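You operate a simulated robot arm through the tools that you are given. There is no shell and no other tool. Be economical: measure what you need, move in short steps, check, and stop when the job is done.

Carry out the task below with a simulated robot arm. There is one attempt and no reset: what you move stays moved.

Task
Take the green disc out of the outlet block and close it up again.
Fine: clamp it first, fingers clear; dome on the mat, disc into the rework bay, dome pressed back on; then open the clamp.

The check looks at the end state, three seconds after you hand in, the way a careful person would. Anything else that was tipped, shoved, dropped, spilled or broken makes it a failure.

Robot
A 7-joint arm with a two-finger parallel gripper, fixed in place. Base frame: the origin is at the foot of the arm, x ahead of it, y to its left, z up; the work surface is at about z = 0.78. Lengths are in m, angles in rad, forces in N, time in s.
With the tool pointing down near the work surface it reaches from about 0.3 to 0.7 m from the base axis. Its first joint turns from -1.152 to 1.152 rad. Payload 1.57 kg.
The TCP is the grasp point between the finger pads, 0.03 m short of the fingertips. In the tool frame z runs along the fingers and y along their closing line. Largest opening 0.11 m; finger width 0.024, thickness 0.012; the body of the gripper, 0.048 by 0.112 m, starts 0.078 m behind the TCP.
Orientation is told as [roll, pitch, yaw] about the base's x, y, z axes, in that order, counted from this pose: with the fingers straight down and closing along the base's y, the tool's x points along the base's -x, its y along +y and its z along -z.

Tools
- The arm moves only by the tool arm_command. Its argument "moves" is a list of rows, each an object (a shift or turn left out is 0, a gripper value left out holds the last) with "delta_pos": the shift along the tool's x, y, z in m, a list of three; "dr": the turn, a rotation vector about the tool's x, y, z in degrees, a list of three; "gripper": the finger opening in m, from 0 to 0.11. In form: [{"delta_pos": [dx, dy, dz], "dr": [rx, ry, rz], "gripper": gripper}, ...]. A call has 1 to 12 rows; each row is the pose to reach, as a shift and turn from the pose commanded when the call began, along the tool's axes at that moment. Each row takes 0.2 s and may step no farther than 0.05 m and 0.15 rad from the row before; otherwise, or with a gripper value out of range, the whole call is refused. A pose out of reach is approached as far as the arm can. The call stops where the force on the tool passes 40 N (or 10 N more than at its start, if that is more) or the arm is blocked; 0.2 s more then pass. The fingers move at their own pace (about 0.108 m/s each) and stop on an object; they squeeze with about 23 N. The grip force told is the motor's: it shows also when the fingers shut on nothing. Time passes only in rows, and 0.2 s behind the last, so rows that repeat a pose let the fingers close. It gives the time, the measured TCP pose, the force on the tool (base axes), the opening and the grip force at its end, in the units of the frame above (readings bear some noise), with the torque about the TCP (base axes, N m) and any sound that the robot's microphone picked up, and new pictures: "views" is both (left out), scene, wrist or none.
- Cameras (640 x 400 px; columns grow to the right, rows downward): "scene" is fixed at [0.1343, -0.3867, 1.3992]; the picture's right is [0.95, -0.31, 0.00], its down [-0.18, -0.56, -0.81] and it looks along [0.25, 0.77, -0.58] (base axes); focal length 319 px, centre (320, 200). "wrist" rides on the gripper at [0.07, 0.016, -0.141] in the tool frame; the picture's right is [-0.23, 0.97, 0.00], its down [-0.86, -0.20, -0.48] and it looks along [-0.47, -0.11, 0.88] (tool axes); focal length 222 px, centre (320, 200). There is no depth. A picture from a camera that has moved, and an enlarged one, comes with that camera's place and axes in the base frame and with its lens. The place of the scene camera against the robot may be out by one fixed shift of up to 0.012 m in any direction.
- zoom(camera, box): a new picture of the part [left, top, right, bottom] of that camera's present view, enlarged. No time passes.
- sign_off(): hands the job in; it is judged then, once.

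Work in short steps. Places have to be worked out from the pictures, the camera data and where the tool is seen: move nearer, look again, correct. Check each grasp and each placing, and mend what went wrong. You have 120 turns and 200 pictures in all, those below and enlarged ones among them. Open the gripper and draw the arm clear of the work before you hand the job in, unless the task says otherwise; then end with one line.

The tools are called after "Request:" as name(argument=value, ...) on one line, values as JSON. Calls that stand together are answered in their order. arm_command: Moves the arm, as the interface text tells. Its arguments: {"type":"object","properties":{"moves":{"type":"array"},"views":{"type":"string","enum":["both","scene","wrist","none"]}},"required":["moves"]} The other tools are called the same way: zoom (camera, box) takes an enlarged picture of a part of a camera's view; sign_off () hands the job in.

At the start:

```text
clock: 0.0
position: [0.4834, 0.0244, 1.08]
ee_rot: [0.001, 0.0, 0.0]
force: [-0.1, -0.3, -0.4]
torque: [0.02, -0.01, -0.01]
width: 0.1098
grasp_force: 0.1
```

scene: 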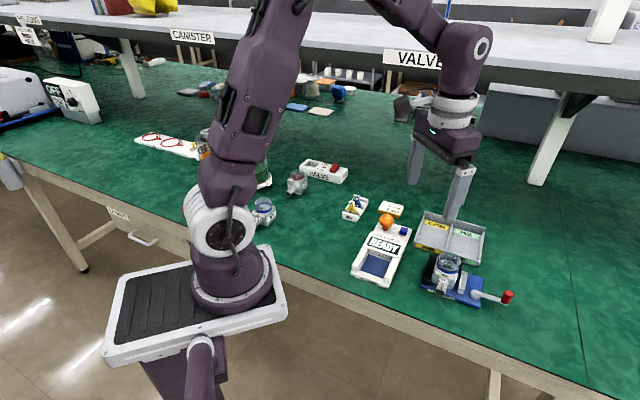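
wrist: 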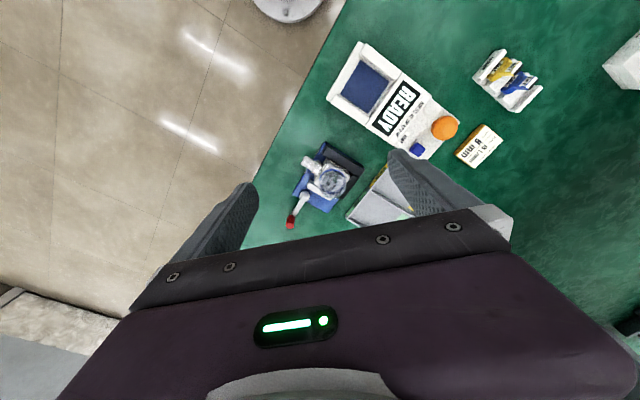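

I'll look closer at the work area: the block in the blue clamp, the READY device, and the tray with bays.

Request:
zoom(camera="scene", box=[400, 200, 530, 310])

Request:
zoom(camera="scene", box=[240, 150, 420, 290])

Request:
zoom(camera="wrist", box=[260, 30, 560, 240])

```text
3.64 times, centred on (465, 255) of scene
camera zoom: at [0.1343, -0.3867, 1.3992], right [0.95, -0.31, 0.0], down [-0.18, -0.56, -0.81], along [0.25, 0.77, -0.58], focal length 1160 px, centre (-207, 0)
```

zoom: 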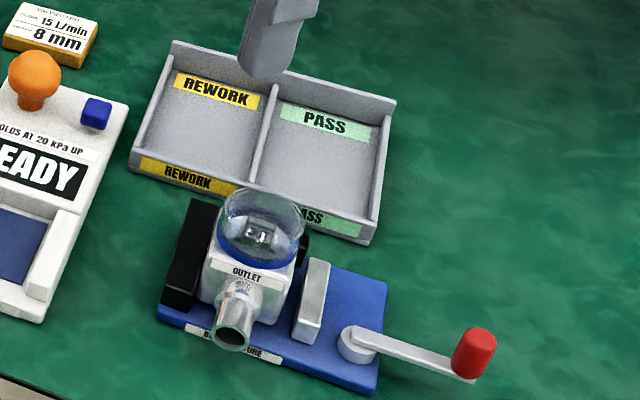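

```text
2.86 times, centred on (330, 220) of scene
camera zoom: at [0.1343, -0.3867, 1.3992], right [0.95, -0.31, 0.0], down [-0.18, -0.56, -0.81], along [0.25, 0.77, -0.58], focal length 911 px, centre (291, 143)
```

zoom: 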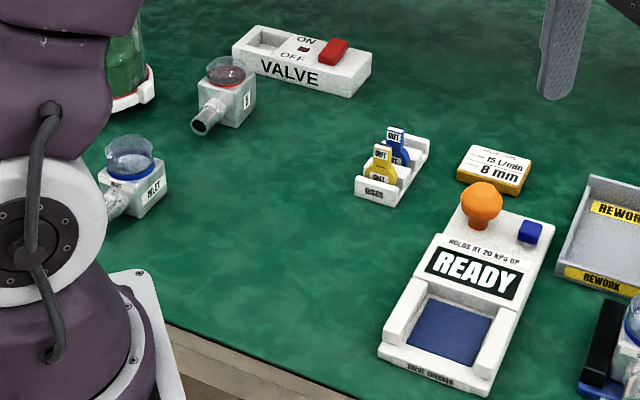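

```text
1.90 times, centred on (410, 135) of wrist
camera zoom: at [0.4129, 0.0398, 1.2212], right [0.23, 0.97, 0.0], down [0.86, -0.2, 0.48], along [0.47, -0.11, -0.88], focal length 423 px, centre (149, 324)
```

zoom: 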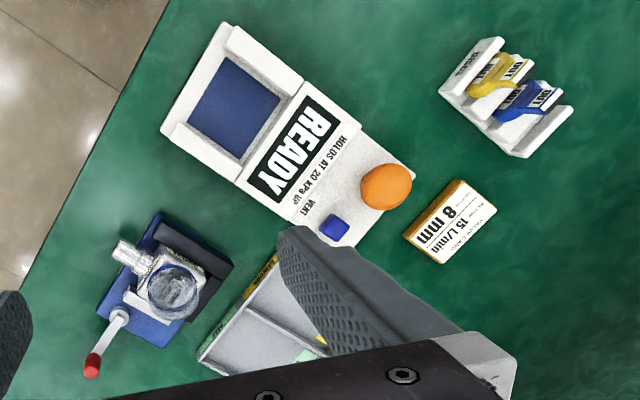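

The outlet block sits loose in the blue fixture at about (0.58, 0.02), with the lever knob near (0.665, -0.09). I'll move above it, higher than everything, for a closer look.

Request:
arm_command(moves=[{"delta_pos": [-0.03, -0.01, 0.035]}, {"delta_pos": [-0.06, -0.02, 0.07]}, {"delta_pos": [-0.06, -0.03, 0.11]}])

Request:
zoom(camera="wrist", box=[200, 50, 440, 250])

Request:
zoom(camera="scene", box=[415, 240, 525, 310])

```text
clock: 0.8
position: [0.5427, -0.0063, 0.9676]
ee_rot: [0.0, -0.001, 0.001]
force: [0.1, -0.2, 0.2]
torque: [-0.02, -0.02, -0.01]
width: 0.1101
grasp_force: 0.0
camera wrist: at [0.4721, 0.0086, 1.1097], right [0.23, 0.97, 0.0], down [0.85, -0.2, 0.48], along [0.47, -0.11, -0.88], focal length 222 px, centre (320, 200)
```

scene: 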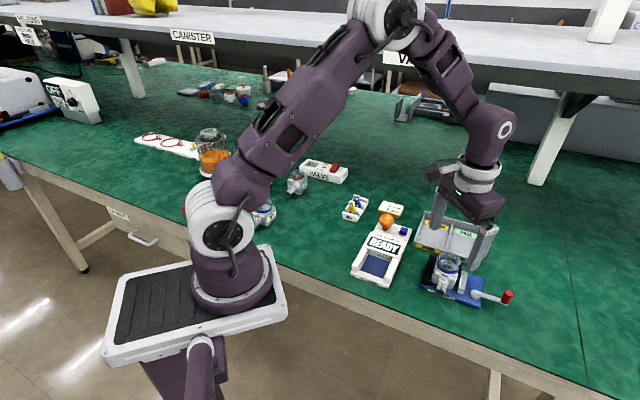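
wrist: 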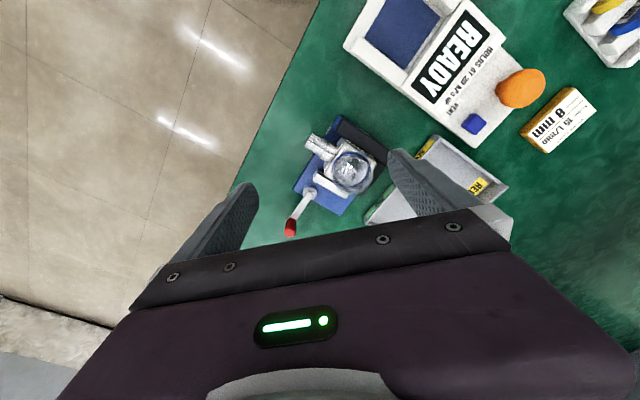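

```text
2.00 times, centred on (320, 150) of wrist
camera zoom: at [0.4721, 0.0086, 1.1097], right [0.23, 0.97, 0.0], down [0.85, -0.2, 0.48], along [0.47, -0.11, -0.88], focal length 444 px, centre (320, 300)
```

zoom: 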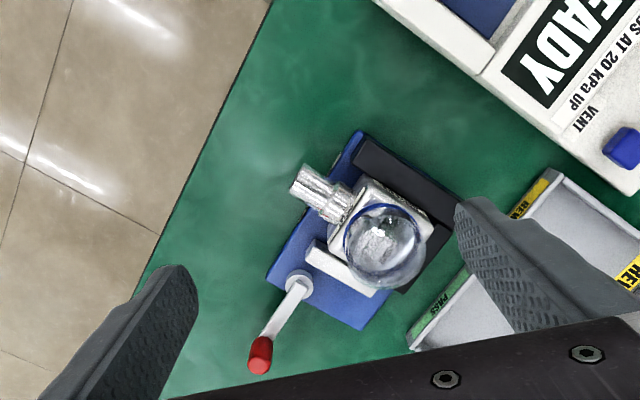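

```text
5.71 times, centred on (470, 275) of scene
camera zoom: at [0.1343, -0.3867, 1.3992], right [0.95, -0.31, 0.0], down [-0.18, -0.56, -0.81], along [0.25, 0.77, -0.58], focal length 1822 px, centre (-537, -229)
```

zoom: 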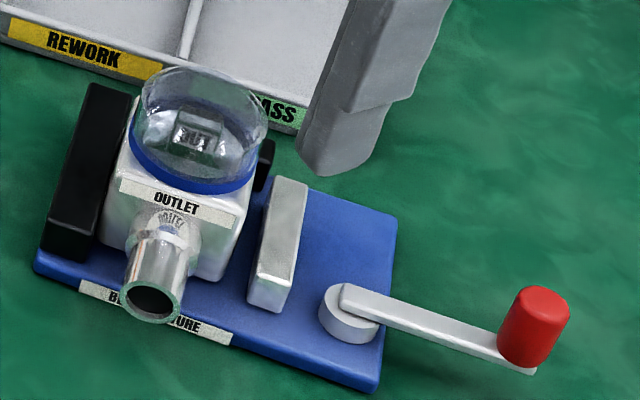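

Lever pivot is near (0.614, -0.045), the knob near (0.664, -0.086), and the fixture axis is at about -43°. I'll look for markings showing which way the lever swings.

Request:
zoom(camera="scene", box=[455, 265, 515, 305])

Request:
zoom(camera="wrist", box=[280, 110, 400, 240])

```text
10.00 times, centred on (485, 285) of scene
camera zoom: at [0.1343, -0.3867, 1.3992], right [0.95, -0.31, 0.0], down [-0.18, -0.56, -0.81], along [0.25, 0.77, -0.58], focal length 3188 px, centre (-1330, -650)
```

zoom: 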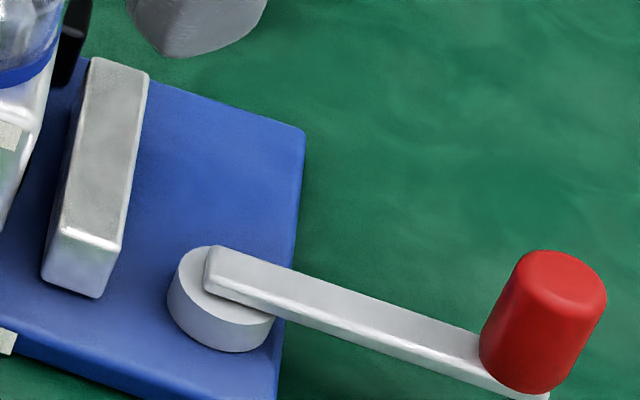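

```text
3.08 times, centred on (340, 175) of wrist
camera zoom: at [0.4721, 0.0086, 1.1097], right [0.23, 0.97, 0.0], down [0.85, -0.2, 0.48], along [0.47, -0.11, -0.88], focal length 684 px, centre (258, 277)
```

zoom: 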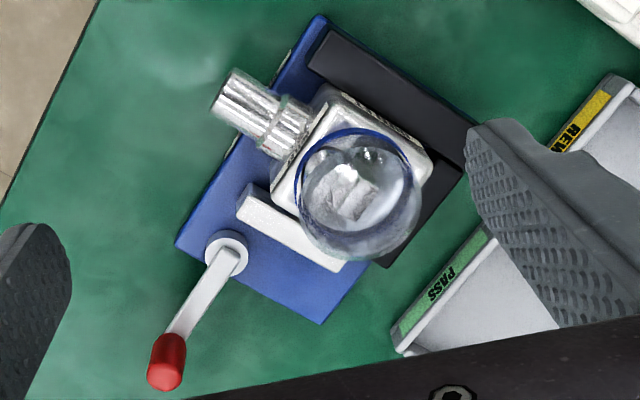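

No arrows. The pivot is offset to the tube side, so the lever most likely swings counter-clockwise, over the base. I'll close the fingers and bring them beside the knob on its -y side, still high.

Request:
arm_command(moves=[{"delta_pos": [-0.035, -0.03, 0.0], "gripper": 0.0}, {"delta_pos": [-0.07, -0.06, 0.0]}, {"delta_pos": [-0.1, -0.09, 0.01]}, {"delta_pos": [-0.117, -0.112, 0.045]}, {"delta_pos": [-0.117, -0.112, 0.085]}, {"delta_pos": [-0.117, -0.112, 0.085]}])

Request:
zoom(camera="scene", box=[440, 240, 540, 310])

```text
clock: 2.2
position: [0.6579, -0.12, 0.8842]
ee_rot: [0.0, 0.001, 0.002]
force: [0.8, -0.5, -0.6]
torque: [-0.02, 0.02, 0.01]
width: 0.0002
grasp_force: 21.4
camera wrist: at [0.5875, -0.1031, 1.0253], right [0.23, 0.97, 0.0], down [0.86, -0.2, 0.48], along [0.47, -0.11, -0.88], focal length 222 px, centre (320, 200)
```

scene: 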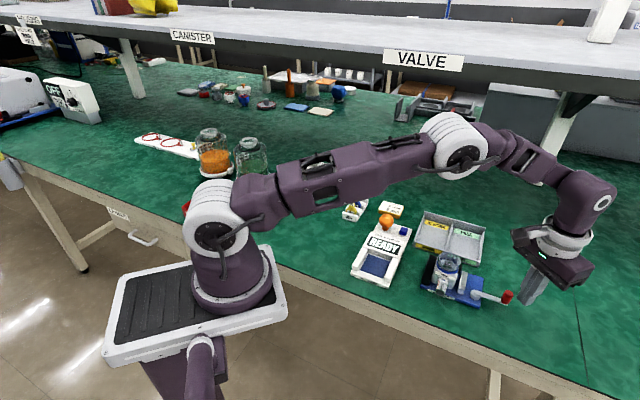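
wrist: 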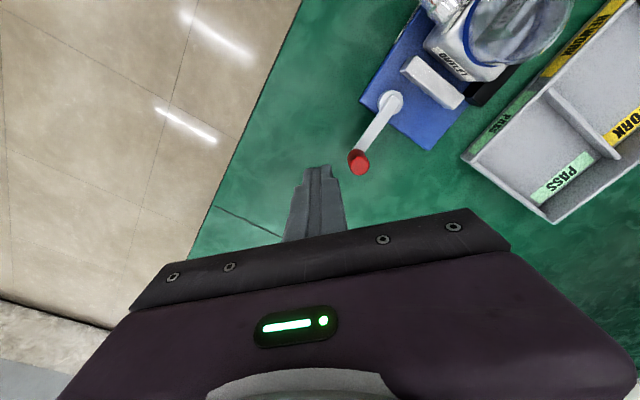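

```text
5.71 times, centred on (490, 275) of scene
camera zoom: at [0.1343, -0.3867, 1.3992], right [0.95, -0.31, 0.0], down [-0.18, -0.56, -0.81], along [0.25, 0.77, -0.58], focal length 1822 px, centre (-651, -229)
```

zoom: 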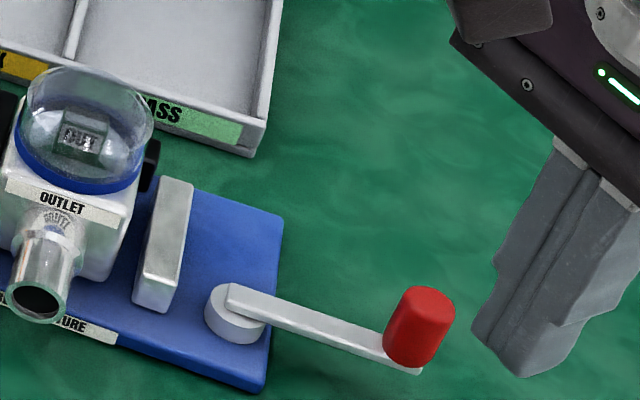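

The fingertips calibrate the scene camera: the knob is about (0.662, -0.083), its top at z≈0.833, and the pivot about (0.620, -0.048). I'll lower the tips beside the knob, then push along the arc a little to test direction.

Request:
arm_command(moves=[{"delta_pos": [-0.003, 0.0, 0.036]}, {"delta_pos": [-0.003, 0.0, 0.036]}, {"delta_pos": [-0.005, 0.012, 0.036]}, {"delta_pos": [-0.009, 0.02, 0.036]}, {"delta_pos": [-0.013, 0.027, 0.036]}, {"delta_pos": [-0.013, 0.027, 0.036]}])

Request:
zoom(camera="scene", box=[440, 240, 540, 310])

```text
clock: 3.4
position: [0.6693, -0.1011, 0.8484]
ee_rot: [-0.016, 0.013, -0.006]
force: [-3.7, -7.4, 0.2]
torque: [-0.09, 0.06, 0.08]
width: 0.0
grasp_force: 21.5
stopped in row 6: the force on the tool passed its limit at 46 N (the readings are from after the stop); the commanded pose is now the measured one
camera wrist: at [0.601, -0.0834, 0.9905], right [0.23, 0.97, -0.02], down [0.86, -0.2, 0.47], along [0.45, -0.13, -0.88], focal length 222 px, centre (320, 200)
```

scene: 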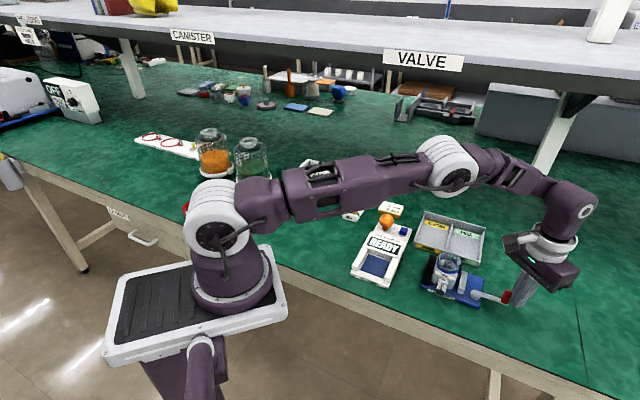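
wrist: 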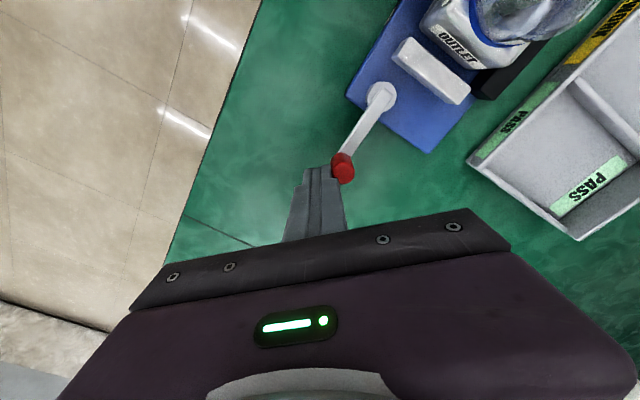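

```text
5.71 times, centred on (490, 275) of scene
camera zoom: at [0.1342, -0.3869, 1.3992], right [0.95, -0.31, 0.0], down [-0.18, -0.56, -0.81], along [0.25, 0.77, -0.58], focal length 1822 px, centre (-651, -229)
```

zoom: 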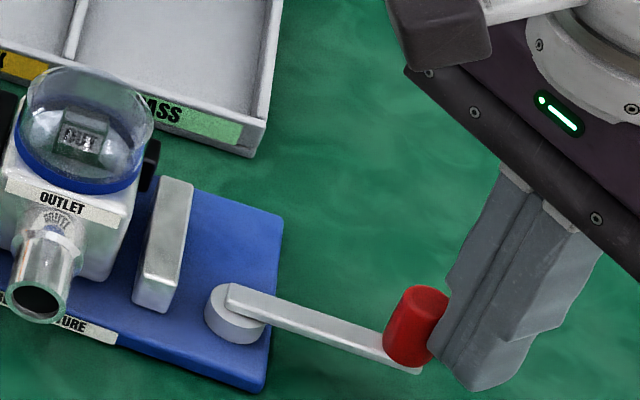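

The lever did not move at 46 N and the fixture stayed put, so that side is the end stop and the lever must swing the other way. I'll back off, lift, and go round to the +x side of the knob, levelling the tool as I go.

Request:
arm_command(moves=[{"delta_pos": [0.0, -0.012, 0.0], "dr": [-0.9, -0.7, -0.3]}, {"delta_pos": [0.0, -0.012, -0.045], "dr": [-0.9, -0.7, -0.3]}, {"delta_pos": [-0.015, 0.02, -0.045], "dr": [-0.9, -0.7, -0.3]}, {"delta_pos": [-0.021, 0.024, -0.045], "dr": [-0.9, -0.7, -0.3]}, {"delta_pos": [-0.021, 0.024, -0.02], "dr": [-0.9, -0.7, -0.3]}])

Request:
zoom(camera="scene", box=[440, 240, 540, 310])

```text
clock: 4.6
position: [0.6901, -0.0769, 0.866]
ee_rot: [0.001, -0.001, 0.001]
force: [0.9, 1.1, 0.6]
torque: [0.05, 0.0, 0.03]
width: 0.0
grasp_force: 21.4
camera wrist: at [0.6204, -0.062, 1.0076], right [0.23, 0.97, 0.0], down [0.86, -0.2, 0.48], along [0.47, -0.11, -0.88], focal length 222 px, centre (320, 200)
```

scene: 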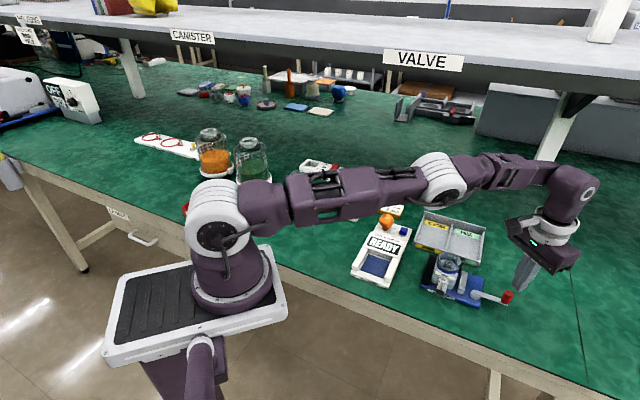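
wrist: 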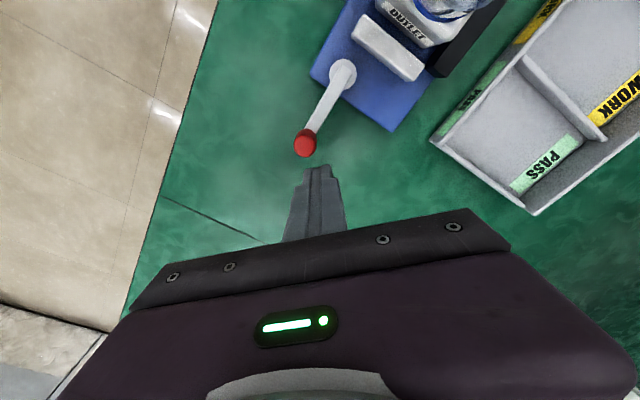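

```text
5.71 times, centred on (490, 275) of scene
camera zoom: at [0.1343, -0.3867, 1.3992], right [0.95, -0.31, 0.0], down [-0.18, -0.56, -0.81], along [0.25, 0.77, -0.58], focal length 1822 px, centre (-651, -229)
```

zoom: 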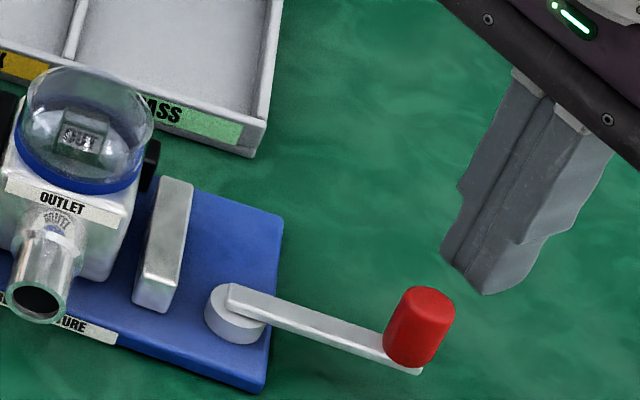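

The fingers are past the knob on +x. I'll lower to 0.848 and push toward -x/-y along the clockwise arc.

Request:
arm_command(moves=[{"delta_pos": [0.0, -0.006, 0.019]}, {"delta_pos": [0.006, -0.008, 0.019]}, {"delta_pos": [0.013, -0.014, 0.019]}, {"delta_pos": [0.02, -0.018, 0.019]}, {"delta_pos": [0.028, -0.022, 0.019]}])

Request:
zoom(camera="scene", box=[440, 240, 540, 310])

```text
clock: 5.8
position: [0.6626, -0.0989, 0.8478]
ee_rot: [0.003, 0.0, 0.002]
force: [0.8, -0.2, -0.5]
torque: [0.04, -0.04, 0.0]
width: 0.0
grasp_force: 22.0
camera wrist: at [0.5924, -0.0838, 0.9902], right [0.23, 0.97, 0.0], down [0.86, -0.2, 0.48], along [0.47, -0.11, -0.88], focal length 222 px, centre (320, 200)
```

scene: 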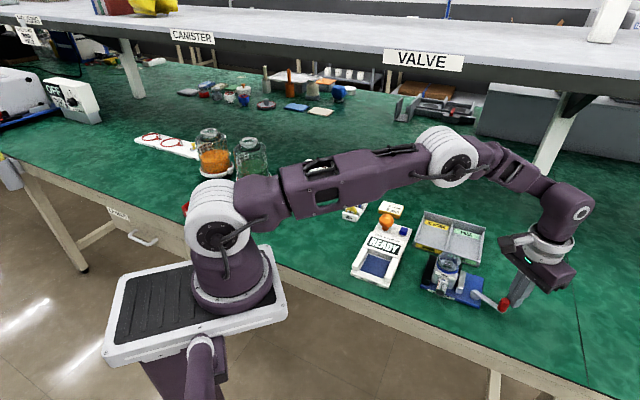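
wrist: 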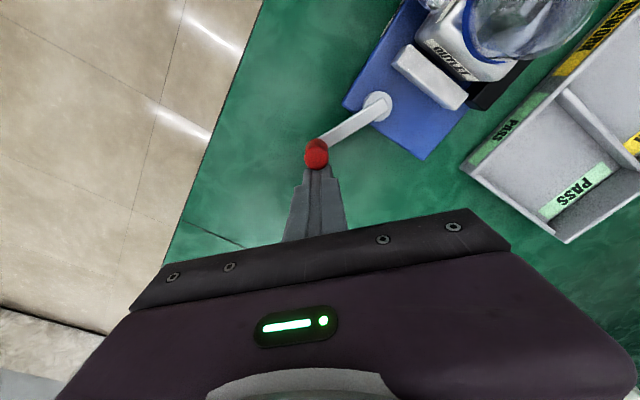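

```text
5.71 times, centred on (490, 275) of scene
camera zoom: at [0.1343, -0.3867, 1.3992], right [0.95, -0.31, 0.0], down [-0.18, -0.56, -0.81], along [0.25, 0.77, -0.58], focal length 1822 px, centre (-651, -229)
```

zoom: 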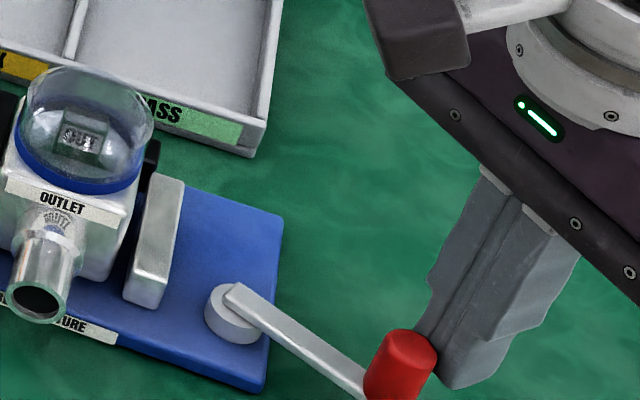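

It moves, and the jaw is advancing. I'll continue the arc in smaller steps.

Request:
arm_command(moves=[{"delta_pos": [0.009, -0.003, 0.0]}, {"delta_pos": [0.017, -0.0045, 0.0]}, {"delta_pos": [0.025, -0.0045, 0.0]}, {"delta_pos": [0.032, -0.004, 0.0]}, {"delta_pos": [0.039, -0.002, 0.0]}, {"delta_pos": [0.046, 0.0, 0.0]}])

Request:
zoom(camera="scene", box=[430, 240, 530, 310])

```text
clock: 7.2
position: [0.6179, -0.0992, 0.8493]
ee_rot: [-0.001, -0.004, 0.002]
force: [7.9, -4.3, -3.3]
torque: [-0.02, -0.2, 0.08]
width: 0.0
grasp_force: 21.3
camera wrist: at [0.5476, -0.0835, 0.9906], right [0.23, 0.97, 0.0], down [0.85, -0.2, 0.48], along [0.47, -0.11, -0.88], focal length 222 px, centre (320, 200)
```

scene: 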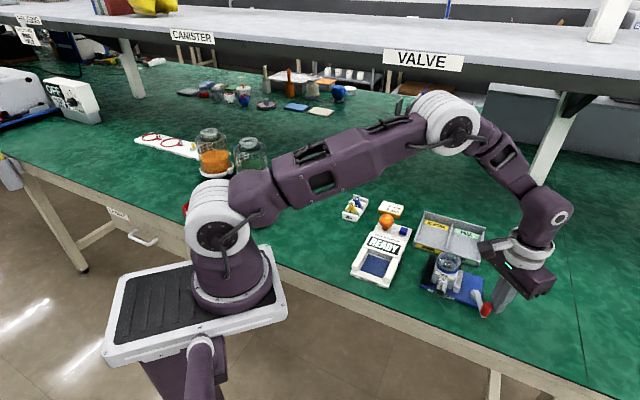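
wrist: 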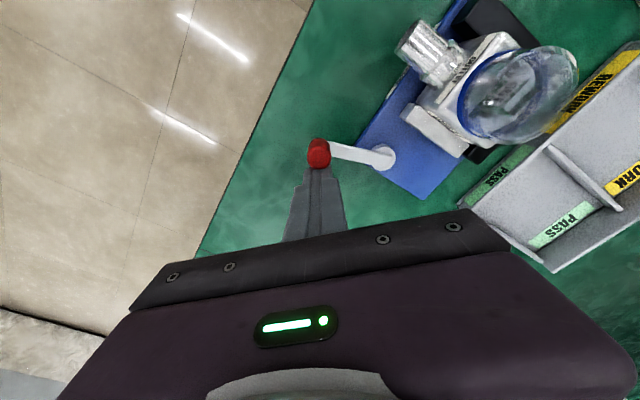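

```text
5.71 times, centred on (480, 275) of scene
camera zoom: at [0.1345, -0.3868, 1.3992], right [0.95, -0.31, 0.0], down [-0.18, -0.56, -0.81], along [0.25, 0.77, -0.58], focal length 1822 px, centre (-594, -229)
```

zoom: 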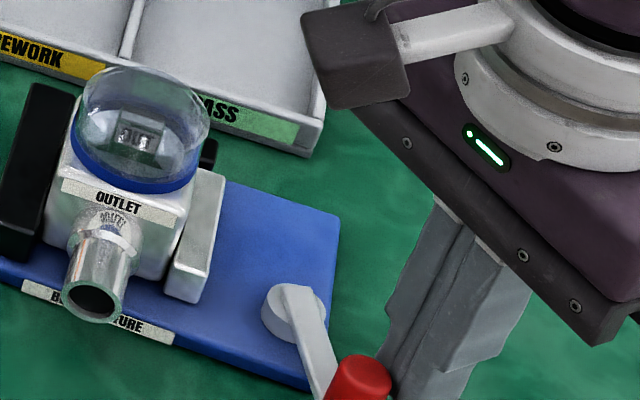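

The jaw is now against the block and resistance is building (~9 N). I'll continue until the stop.

Request:
arm_command(moves=[{"delta_pos": [0.005, 0.002, 0.0]}, {"delta_pos": [0.01, 0.005, 0.0]}, {"delta_pos": [0.014, 0.009, 0.0]}, {"delta_pos": [0.018, 0.013, 0.0]}, {"delta_pos": [0.022, 0.017, 0.0]}])

Request:
zoom(camera="scene", box=[430, 240, 530, 310])

```text
clock: 7.7
position: [0.6178, -0.0982, 0.8509]
ee_rot: [-0.005, -0.021, 0.004]
force: [10.5, -4.2, -0.5]
torque: [0.01, -0.16, -0.01]
width: 0.0
grasp_force: 21.3
stopped in row 2: the force on the tool passed its limit at 46 N (the readings are from after the stop); the commanded pose is now the measured one
camera wrist: at [0.5448, -0.0828, 0.9907], right [0.22, 0.97, 0.0], down [0.85, -0.19, 0.5], along [0.49, -0.11, -0.87], focal length 222 px, centre (320, 200)
```

scene: 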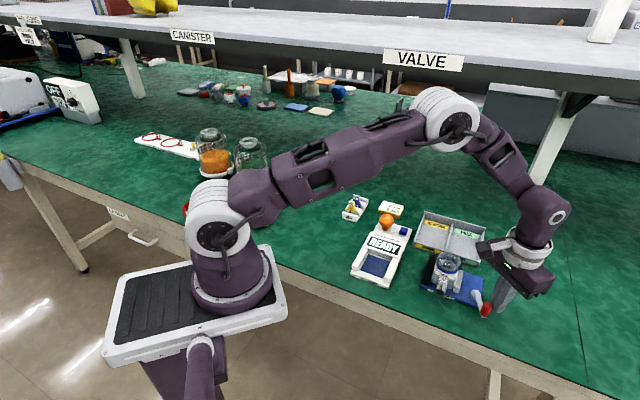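
wrist: 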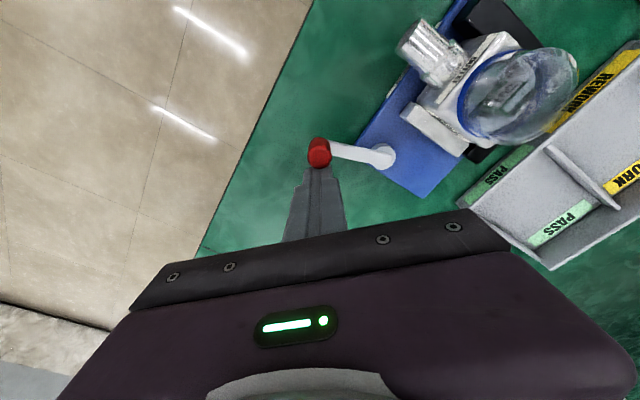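

```text
5.71 times, centred on (480, 275) of scene
camera zoom: at [0.1345, -0.3868, 1.3992], right [0.95, -0.31, 0.0], down [-0.18, -0.56, -0.81], along [0.25, 0.77, -0.58], focal length 1822 px, centre (-594, -229)
```

zoom: 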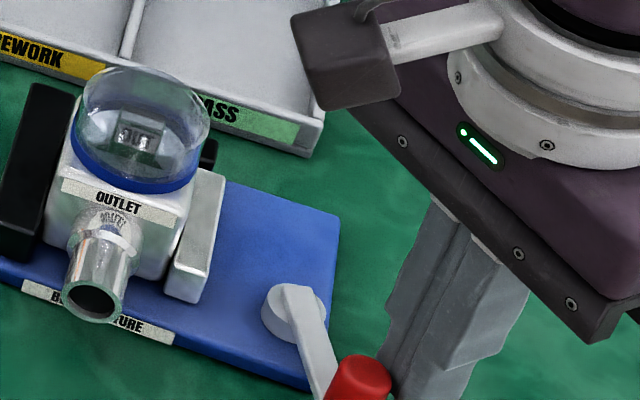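

The lever stopped hard with the jaw on the block, so it is clamped. I'll back off, check that it holds, and go up over the dome with the fingers open, turning to level.

Request:
arm_command(moves=[{"delta_pos": [-0.015, 0.0, -0.002], "dr": [-0.3, 1.2, 0.2]}, {"delta_pos": [-0.015, 0.0, -0.045], "dr": [-0.3, 1.2, 0.2]}, {"delta_pos": [-0.005, 0.015, -0.09], "dr": [-0.3, 1.2, 0.2]}, {"delta_pos": [0.02, 0.05, -0.11], "dr": [-0.3, 1.2, 0.2]}, {"delta_pos": [0.045, 0.09, -0.11], "dr": [-0.3, 1.2, 0.2], "gripper": 0.1}, {"delta_pos": [0.055, 0.108, -0.11], "dr": [-0.3, 1.2, 0.2], "gripper": 0.1}, {"delta_pos": [0.055, 0.108, -0.11], "dr": [-0.3, 1.2, 0.2], "gripper": 0.1}])

Request:
zoom(camera="scene", box=[415, 240, 515, 310])

Request:
zoom(camera="wrist", box=[250, 110, 430, 230])

```text
clock: 9.3
position: [0.5589, 0.0103, 0.9604]
ee_rot: [0.0, 0.004, -0.001]
force: [-0.9, 0.4, 0.2]
torque: [-0.01, 0.02, 0.01]
width: 0.0999
grasp_force: 0.2
camera wrist: at [0.4889, 0.0262, 1.1021], right [0.23, 0.97, 0.0], down [0.86, -0.2, 0.47], along [0.46, -0.11, -0.88], focal length 222 px, centre (320, 200)
```

scene: 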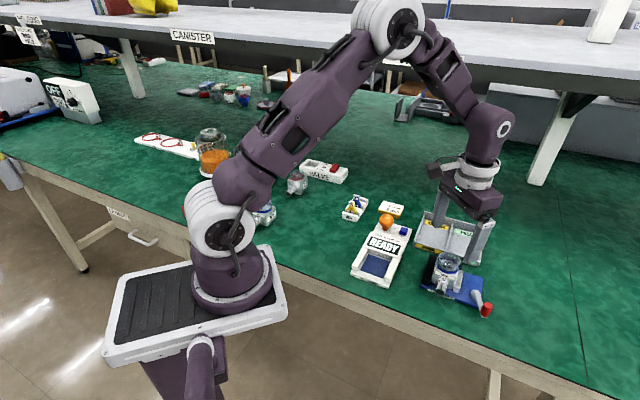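
wrist: 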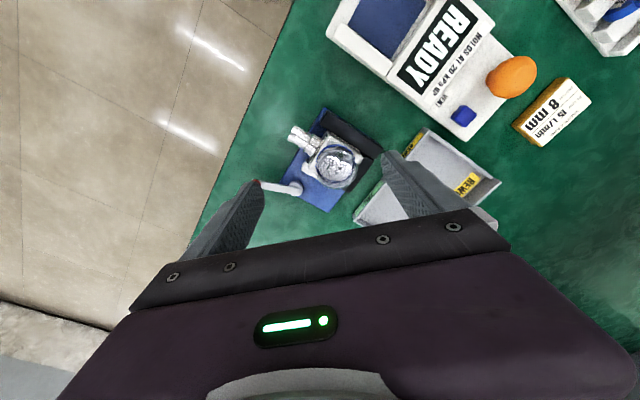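

```text
5.71 times, centred on (465, 275) of scene
camera zoom: at [0.1343, -0.3867, 1.3992], right [0.95, -0.31, 0.0], down [-0.18, -0.56, -0.81], along [0.25, 0.77, -0.58], focal length 1822 px, centre (-509, -229)
```

zoom: 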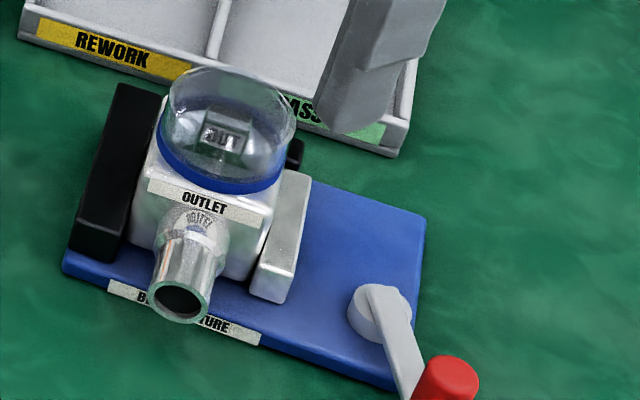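

```text
3.33 times, centred on (340, 170) of wrist
camera zoom: at [0.4889, 0.0262, 1.1021], right [0.23, 0.97, 0.0], down [0.86, -0.2, 0.47], along [0.46, -0.11, -0.88], focal length 740 px, centre (253, 300)
```

zoom: 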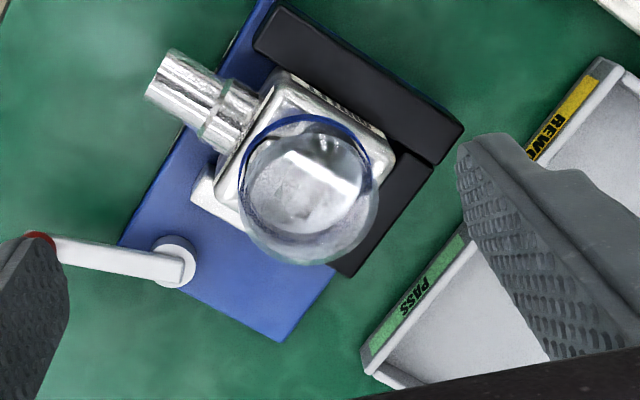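

The clamp stays closed. Triangulation puts the blue ring's centre at (0.582, 0.024, 0.832), diameter about 0.049. I'll centre over the dome and lower to z 0.88 with the fingers at 0.08.

Request:
arm_command(moves=[{"delta_pos": [-0.0235, 0.014, 0.0], "gripper": 0.08}, {"delta_pos": [-0.0235, 0.014, 0.04], "gripper": 0.08}, {"delta_pos": [-0.0235, 0.014, 0.08], "gripper": 0.08}, {"delta_pos": [-0.0235, 0.014, 0.08], "gripper": 0.08}])

Request:
zoom(camera="scene", box=[410, 230, 510, 300])

Request:
zoom(camera="wrist", box=[230, 80, 430, 220])

```text
clock: 10.3
position: [0.5821, 0.0234, 0.8785]
ee_rot: [0.002, 0.003, -0.001]
force: [0.5, 0.2, 0.2]
torque: [0.02, 0.01, -0.02]
width: 0.0801
grasp_force: 0.1
camera wrist: at [0.5132, 0.0387, 1.0207], right [0.23, 0.97, 0.0], down [0.86, -0.2, 0.47], along [0.46, -0.11, -0.88], focal length 222 px, centre (320, 200)
```

scene: 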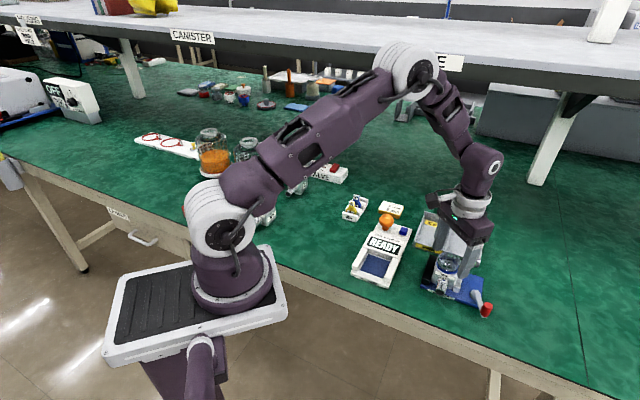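
wrist: 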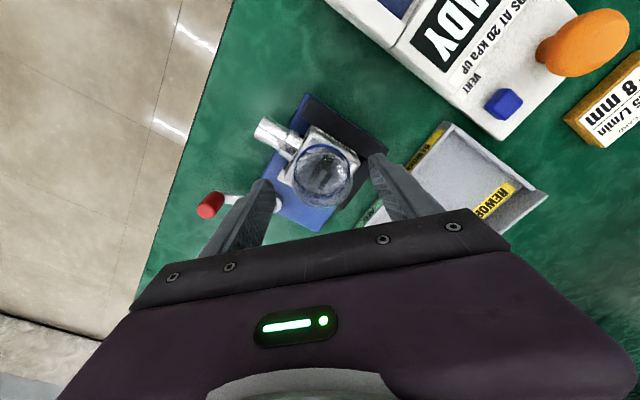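

```text
5.71 times, centred on (460, 265) of scene
camera zoom: at [0.1343, -0.3867, 1.3992], right [0.95, -0.31, 0.0], down [-0.18, -0.56, -0.81], along [0.25, 0.77, -0.58], focal length 1822 px, centre (-480, -171)
```

zoom: 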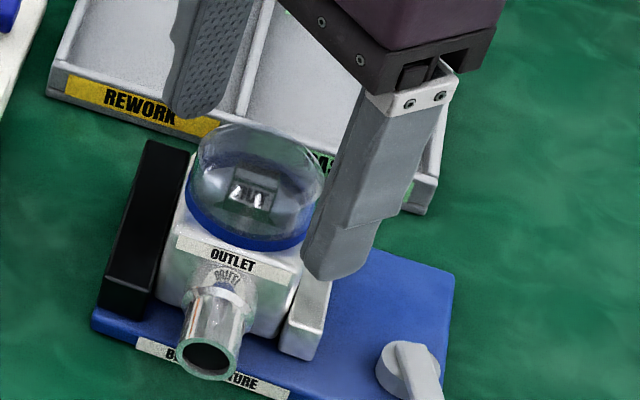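

```text
2.86 times, centred on (330, 150) of wrist
camera zoom: at [0.5132, 0.0387, 1.0207], right [0.23, 0.97, 0.0], down [0.86, -0.2, 0.47], along [0.46, -0.11, -0.88], focal length 635 px, centre (291, 343)
```

zoom: 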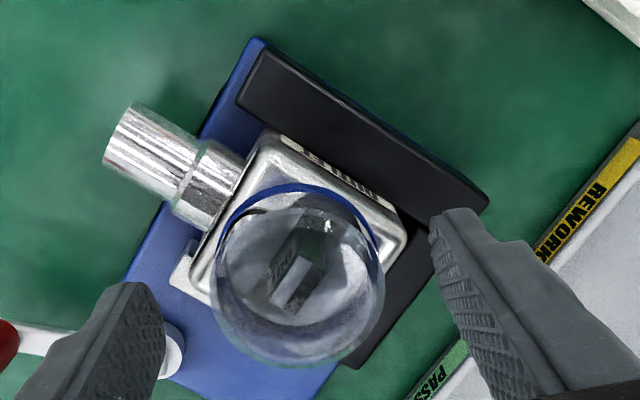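

The ring is centred at about (0.584, 0.0245) between the fingers. I'll lower to 0.866 so the tips sit at ring height, then close.

Request:
arm_command(moves=[{"delta_pos": [-0.002, 0.001, 0.006]}, {"delta_pos": [-0.002, 0.001, 0.012]}, {"delta_pos": [-0.002, 0.001, 0.0125]}])

Request:
zoom(camera="scene", box=[410, 230, 510, 300])

```text
clock: 11.1
position: [0.5848, 0.0259, 0.8665]
ee_rot: [0.0, 0.003, 0.001]
force: [0.0, 0.4, 0.7]
torque: [-0.06, -0.01, 0.0]
width: 0.0801
grasp_force: 0.0
camera wrist: at [0.5152, 0.0409, 1.0084], right [0.23, 0.97, 0.0], down [0.86, -0.2, 0.47], along [0.46, -0.11, -0.88], focal length 222 px, centre (320, 200)
```

scene: 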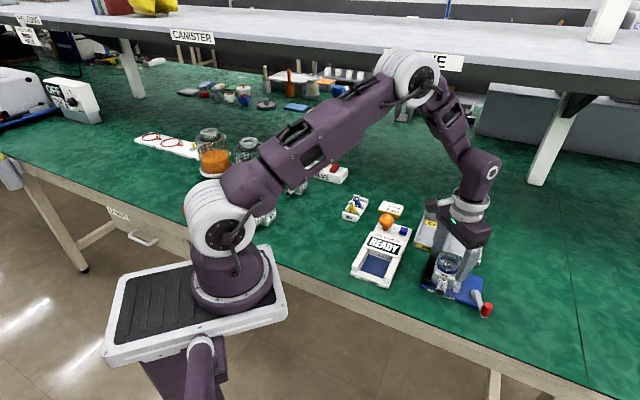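
wrist: 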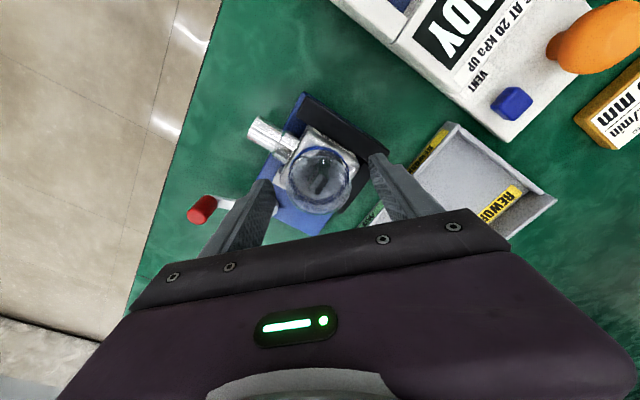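

```text
5.71 times, centred on (460, 265) of scene
camera zoom: at [0.1343, -0.3867, 1.3992], right [0.95, -0.31, 0.0], down [-0.18, -0.56, -0.81], along [0.25, 0.77, -0.58], focal length 1822 px, centre (-480, -171)
```

zoom: 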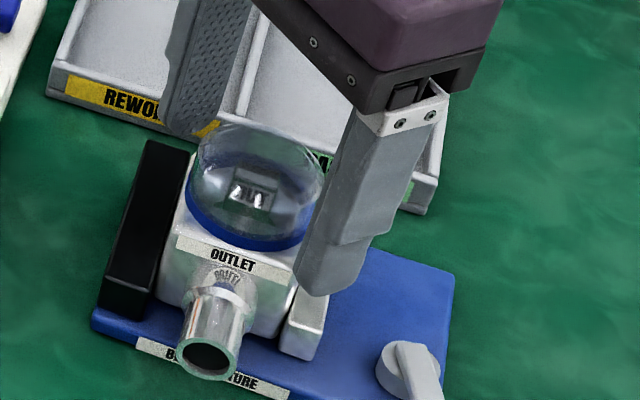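

The tips are at ring level with no contact. Closing on the ring.

Request:
arm_command(moves=[{"delta_pos": [0, 0, 0], "gripper": 0.06}, {"delta_pos": [0, 0, 0], "gripper": 0.04}, {"delta_pos": [0, 0, 0], "gripper": 0.03}])

Request:
zoom(camera="scene", box=[410, 230, 510, 300])

Request:
zoom(camera="wrist", box=[240, 100, 420, 220])

```text
clock: 11.9
position: [0.5856, 0.0253, 0.8672]
ee_rot: [0.001, 0.004, 0.0]
force: [0.9, -0.4, 0.3]
torque: [-0.01, 0.03, 0.0]
width: 0.0508
grasp_force: 23.3
heard: snap
camera wrist: at [0.5151, 0.041, 1.0085], right [0.23, 0.97, 0.0], down [0.86, -0.2, 0.47], along [0.46, -0.11, -0.88], focal length 222 px, centre (320, 200)
```

scene: 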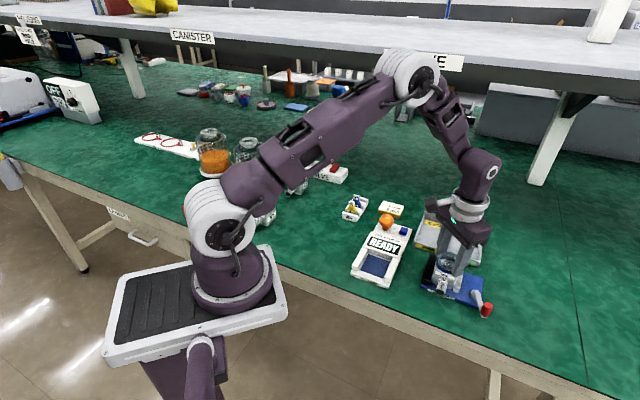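
wrist: 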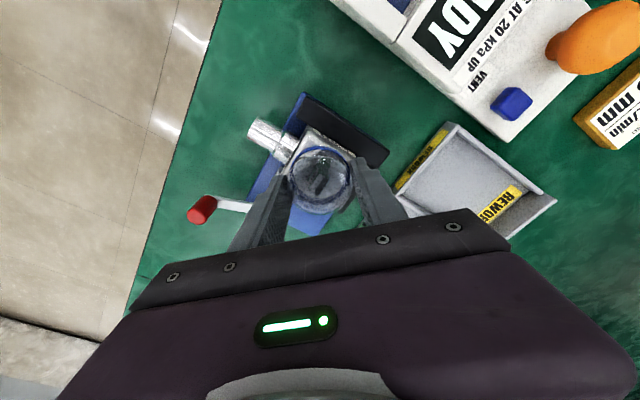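

```text
5.71 times, centred on (460, 265) of scene
camera zoom: at [0.1343, -0.3867, 1.3992], right [0.95, -0.31, 0.0], down [-0.18, -0.56, -0.81], along [0.25, 0.77, -0.58], focal length 1822 px, centre (-480, -171)
```

zoom: 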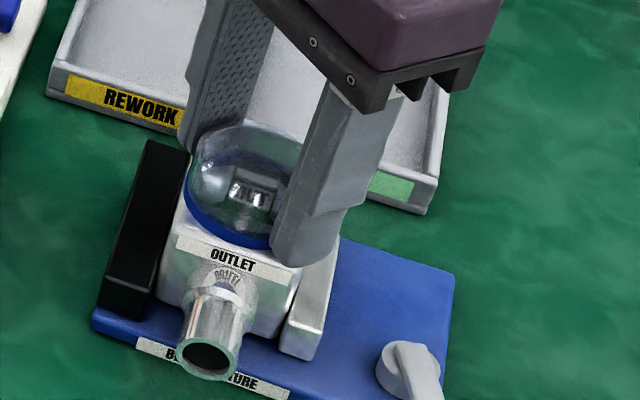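

```text
3.33 times, centred on (330, 160) of wrist
camera zoom: at [0.5151, 0.041, 1.0085], right [0.23, 0.97, 0.0], down [0.86, -0.2, 0.47], along [0.46, -0.11, -0.88], focal length 740 px, centre (287, 333)
```

zoom: 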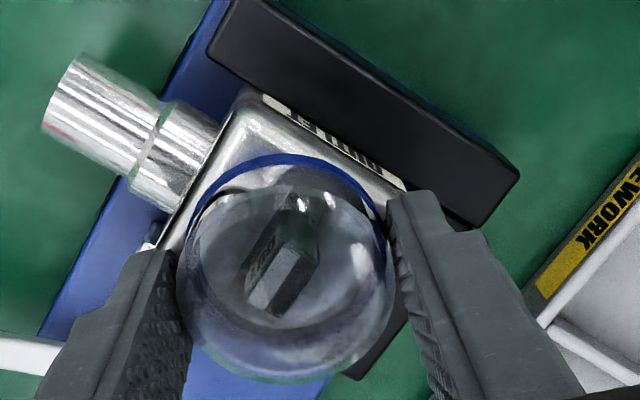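

Gripped at 0.0508, and a snap was heard, so the dome has probably come off its seat. I'll lift slowly, straight up.

Request:
arm_command(moves=[{"delta_pos": [0, 0, -0.008]}, {"delta_pos": [0, 0, -0.02]}, {"delta_pos": [0, 0, -0.04]}, {"delta_pos": [0, 0, -0.06]}])

Request:
zoom(camera="scene", box=[410, 220, 510, 300])

Request:
zoom(camera="wrist", box=[240, 80, 420, 220])

```text
clock: 12.9
position: [0.5852, 0.0253, 0.9262]
ee_rot: [0.002, 0.005, -0.001]
force: [0.5, -0.2, -1.2]
torque: [-0.01, -0.04, 0.02]
width: 0.0504
grasp_force: 22.9
camera wrist: at [0.515, 0.041, 1.0673], right [0.23, 0.97, 0.0], down [0.86, -0.2, 0.47], along [0.46, -0.11, -0.88], focal length 222 px, centre (320, 200)
```

scene: 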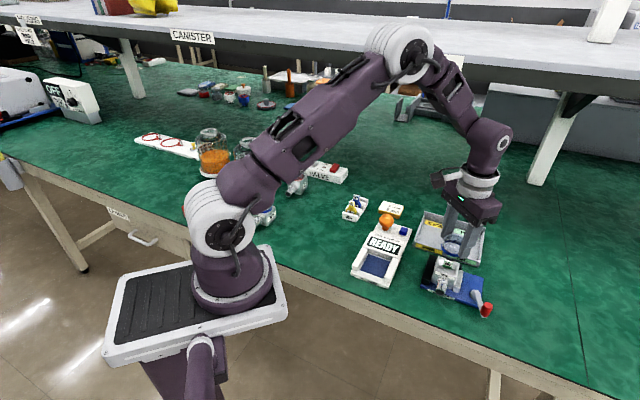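
wrist: 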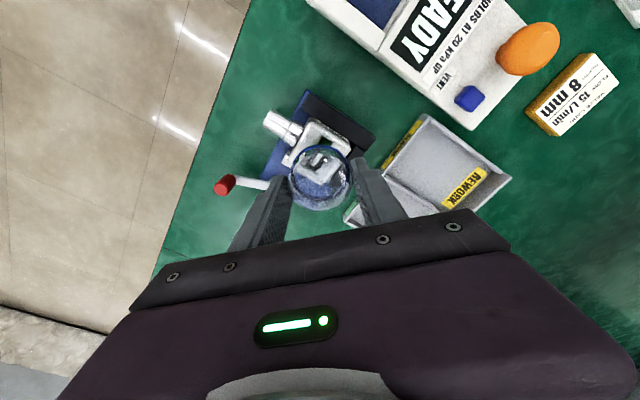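

```text
5.00 times, centred on (460, 260) of scene
camera zoom: at [0.1343, -0.3867, 1.3992], right [0.95, -0.31, 0.0], down [-0.18, -0.56, -0.81], along [0.25, 0.77, -0.58], focal length 1594 px, centre (-380, -100)
```

zoom: 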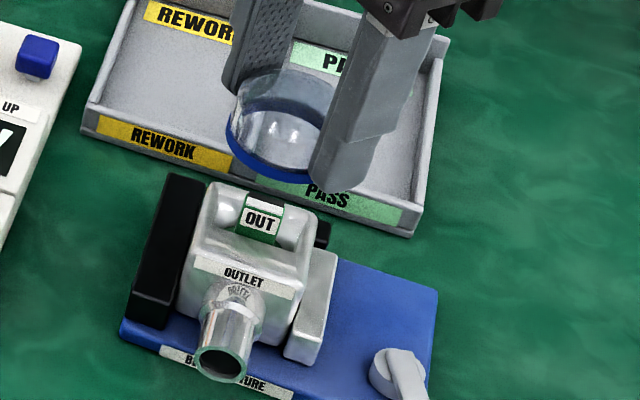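

```text
2.86 times, centred on (330, 150) of wrist
camera zoom: at [0.515, 0.041, 1.0673], right [0.23, 0.97, 0.0], down [0.86, -0.2, 0.47], along [0.46, -0.11, -0.88], focal length 635 px, centre (291, 343)
```

zoom: 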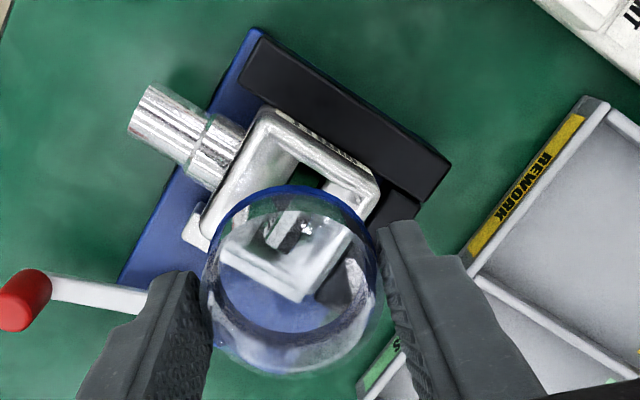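

The dome is off and the green "OUT" disc shows in the block. I'll carry the dome high over to the clear mat at about (0.37, 0.27), left of the READY checker.

Request:
arm_command(moves=[{"delta_pos": [0, 0, -0.03]}, {"delta_pos": [0, 0.0, -0.065]}, {"delta_pos": [0.027, 0.031, -0.065]}, {"delta_pos": [0.054, 0.062, -0.065]}, {"delta_pos": [0.081, 0.093, -0.065]}, {"delta_pos": [0.108, 0.124, -0.065]}, {"delta_pos": [0.135, 0.155, -0.065]}, {"delta_pos": [0.162, 0.186, -0.065]}, {"delta_pos": [0.189, 0.217, -0.065]}, {"delta_pos": [0.215, 0.245, -0.065]}, {"delta_pos": [0.215, 0.245, -0.03]}, {"delta_pos": [0.215, 0.245, 0.01]}])

```text
clock: 15.5
position: [0.3676, 0.272, 0.9178]
ee_rot: [0.002, 0.004, -0.001]
force: [0.4, 0.0, -0.4]
torque: [0.01, 0.03, -0.01]
width: 0.0507
grasp_force: 23.2
camera wrist: at [0.2987, 0.2868, 1.0596], right [0.23, 0.97, 0.0], down [0.86, -0.2, 0.47], along [0.46, -0.11, -0.88], focal length 222 px, centre (320, 200)
```

scene: 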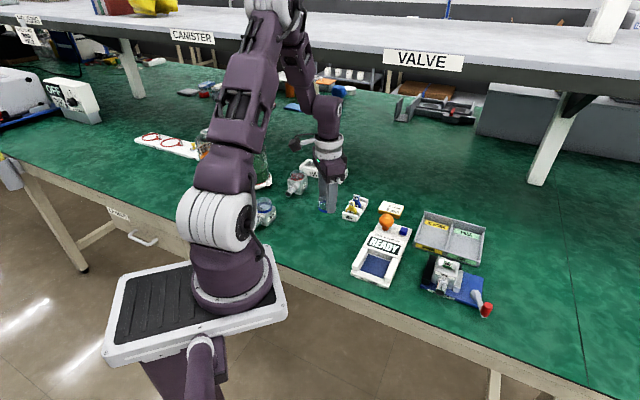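
wrist: 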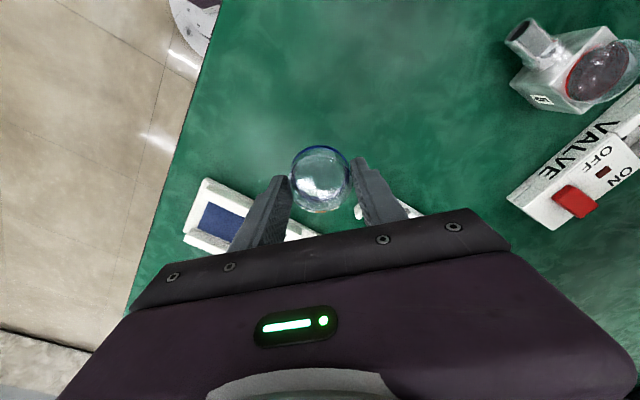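

The area below is clear. Lowering to 0.832.

Request:
arm_command(moves=[{"delta_pos": [0, 0, 0.03]}, {"delta_pos": [0, 0, 0.06]}, {"delta_pos": [0, 0, 0.08]}, {"delta_pos": [0, 0, 0.087]}])

Request:
zoom(camera="scene", box=[280, 190, 380, 250])

```text
clock: 16.5
position: [0.3692, 0.2709, 0.8306]
ee_rot: [0.002, 0.001, 0.0]
force: [0.3, 0.3, -0.9]
torque: [0.01, -0.01, -0.02]
width: 0.0505
grasp_force: 23.4
camera wrist: at [0.2993, 0.2861, 0.9717], right [0.23, 0.97, 0.0], down [0.86, -0.2, 0.47], along [0.46, -0.11, -0.88], focal length 222 px, centre (320, 200)
```

scene: 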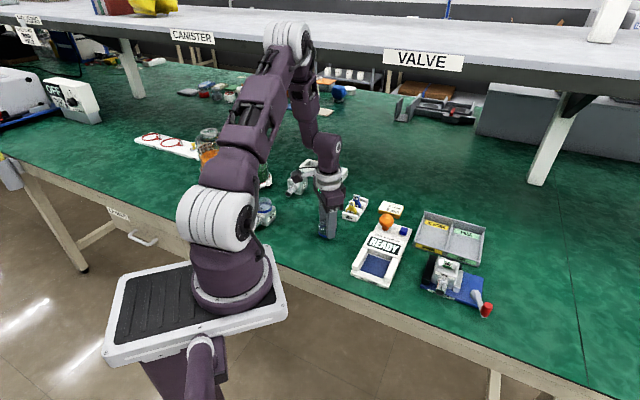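
wrist: 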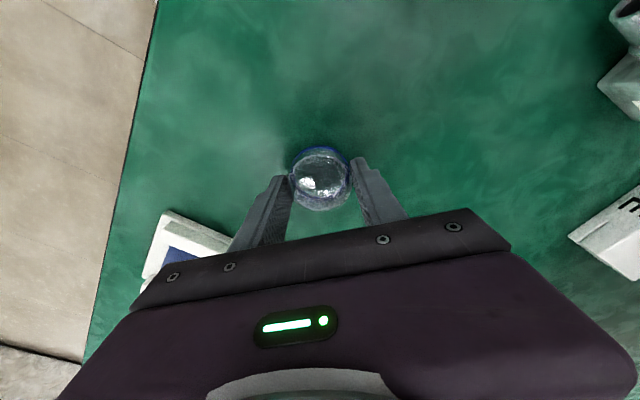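

```text
6.40 times, centred on (330, 220) of scene
camera zoom: at [0.1343, -0.3867, 1.3992], right [0.95, -0.31, 0.0], down [-0.18, -0.56, -0.81], along [0.25, 0.77, -0.58], focal length 2041 px, centre (256, 72)
```

zoom: 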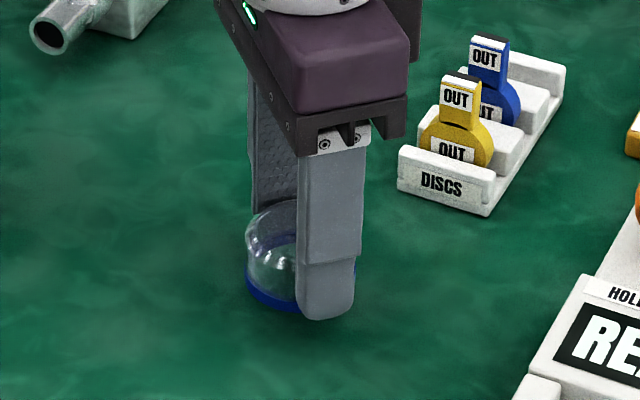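

No contact yet. I'll lower in 2 mm steps while watching the vertical force.

Request:
arm_command(moves=[{"delta_pos": [0, 0, 0.002]}, {"delta_pos": [0, 0, 0.004]}, {"delta_pos": [0, 0, 0.006]}, {"delta_pos": [0, 0, 0.006]}], views="none")

Request:
arm_command(moves=[{"delta_pos": [0, 0, 0.001]}, {"delta_pos": [0, 0, 0.002]}, {"delta_pos": [0, 0, 0.003]}], views="none")

```text
clock: 17.5
position: [0.368, 0.2705, 0.8236]
ee_rot: [0.001, 0.003, -0.001]
force: [-0.5, 0.1, 0.1]
torque: [0.04, 0.05, 0.0]
width: 0.0504
grasp_force: 22.7
```

```text
clock: 18.3
position: [0.3696, 0.2699, 0.8209]
ee_rot: [0.001, 0.002, -0.003]
force: [-0.3, 1.0, -0.5]
torque: [-0.01, 0.0, -0.02]
width: 0.0502
grasp_force: 23.2
```

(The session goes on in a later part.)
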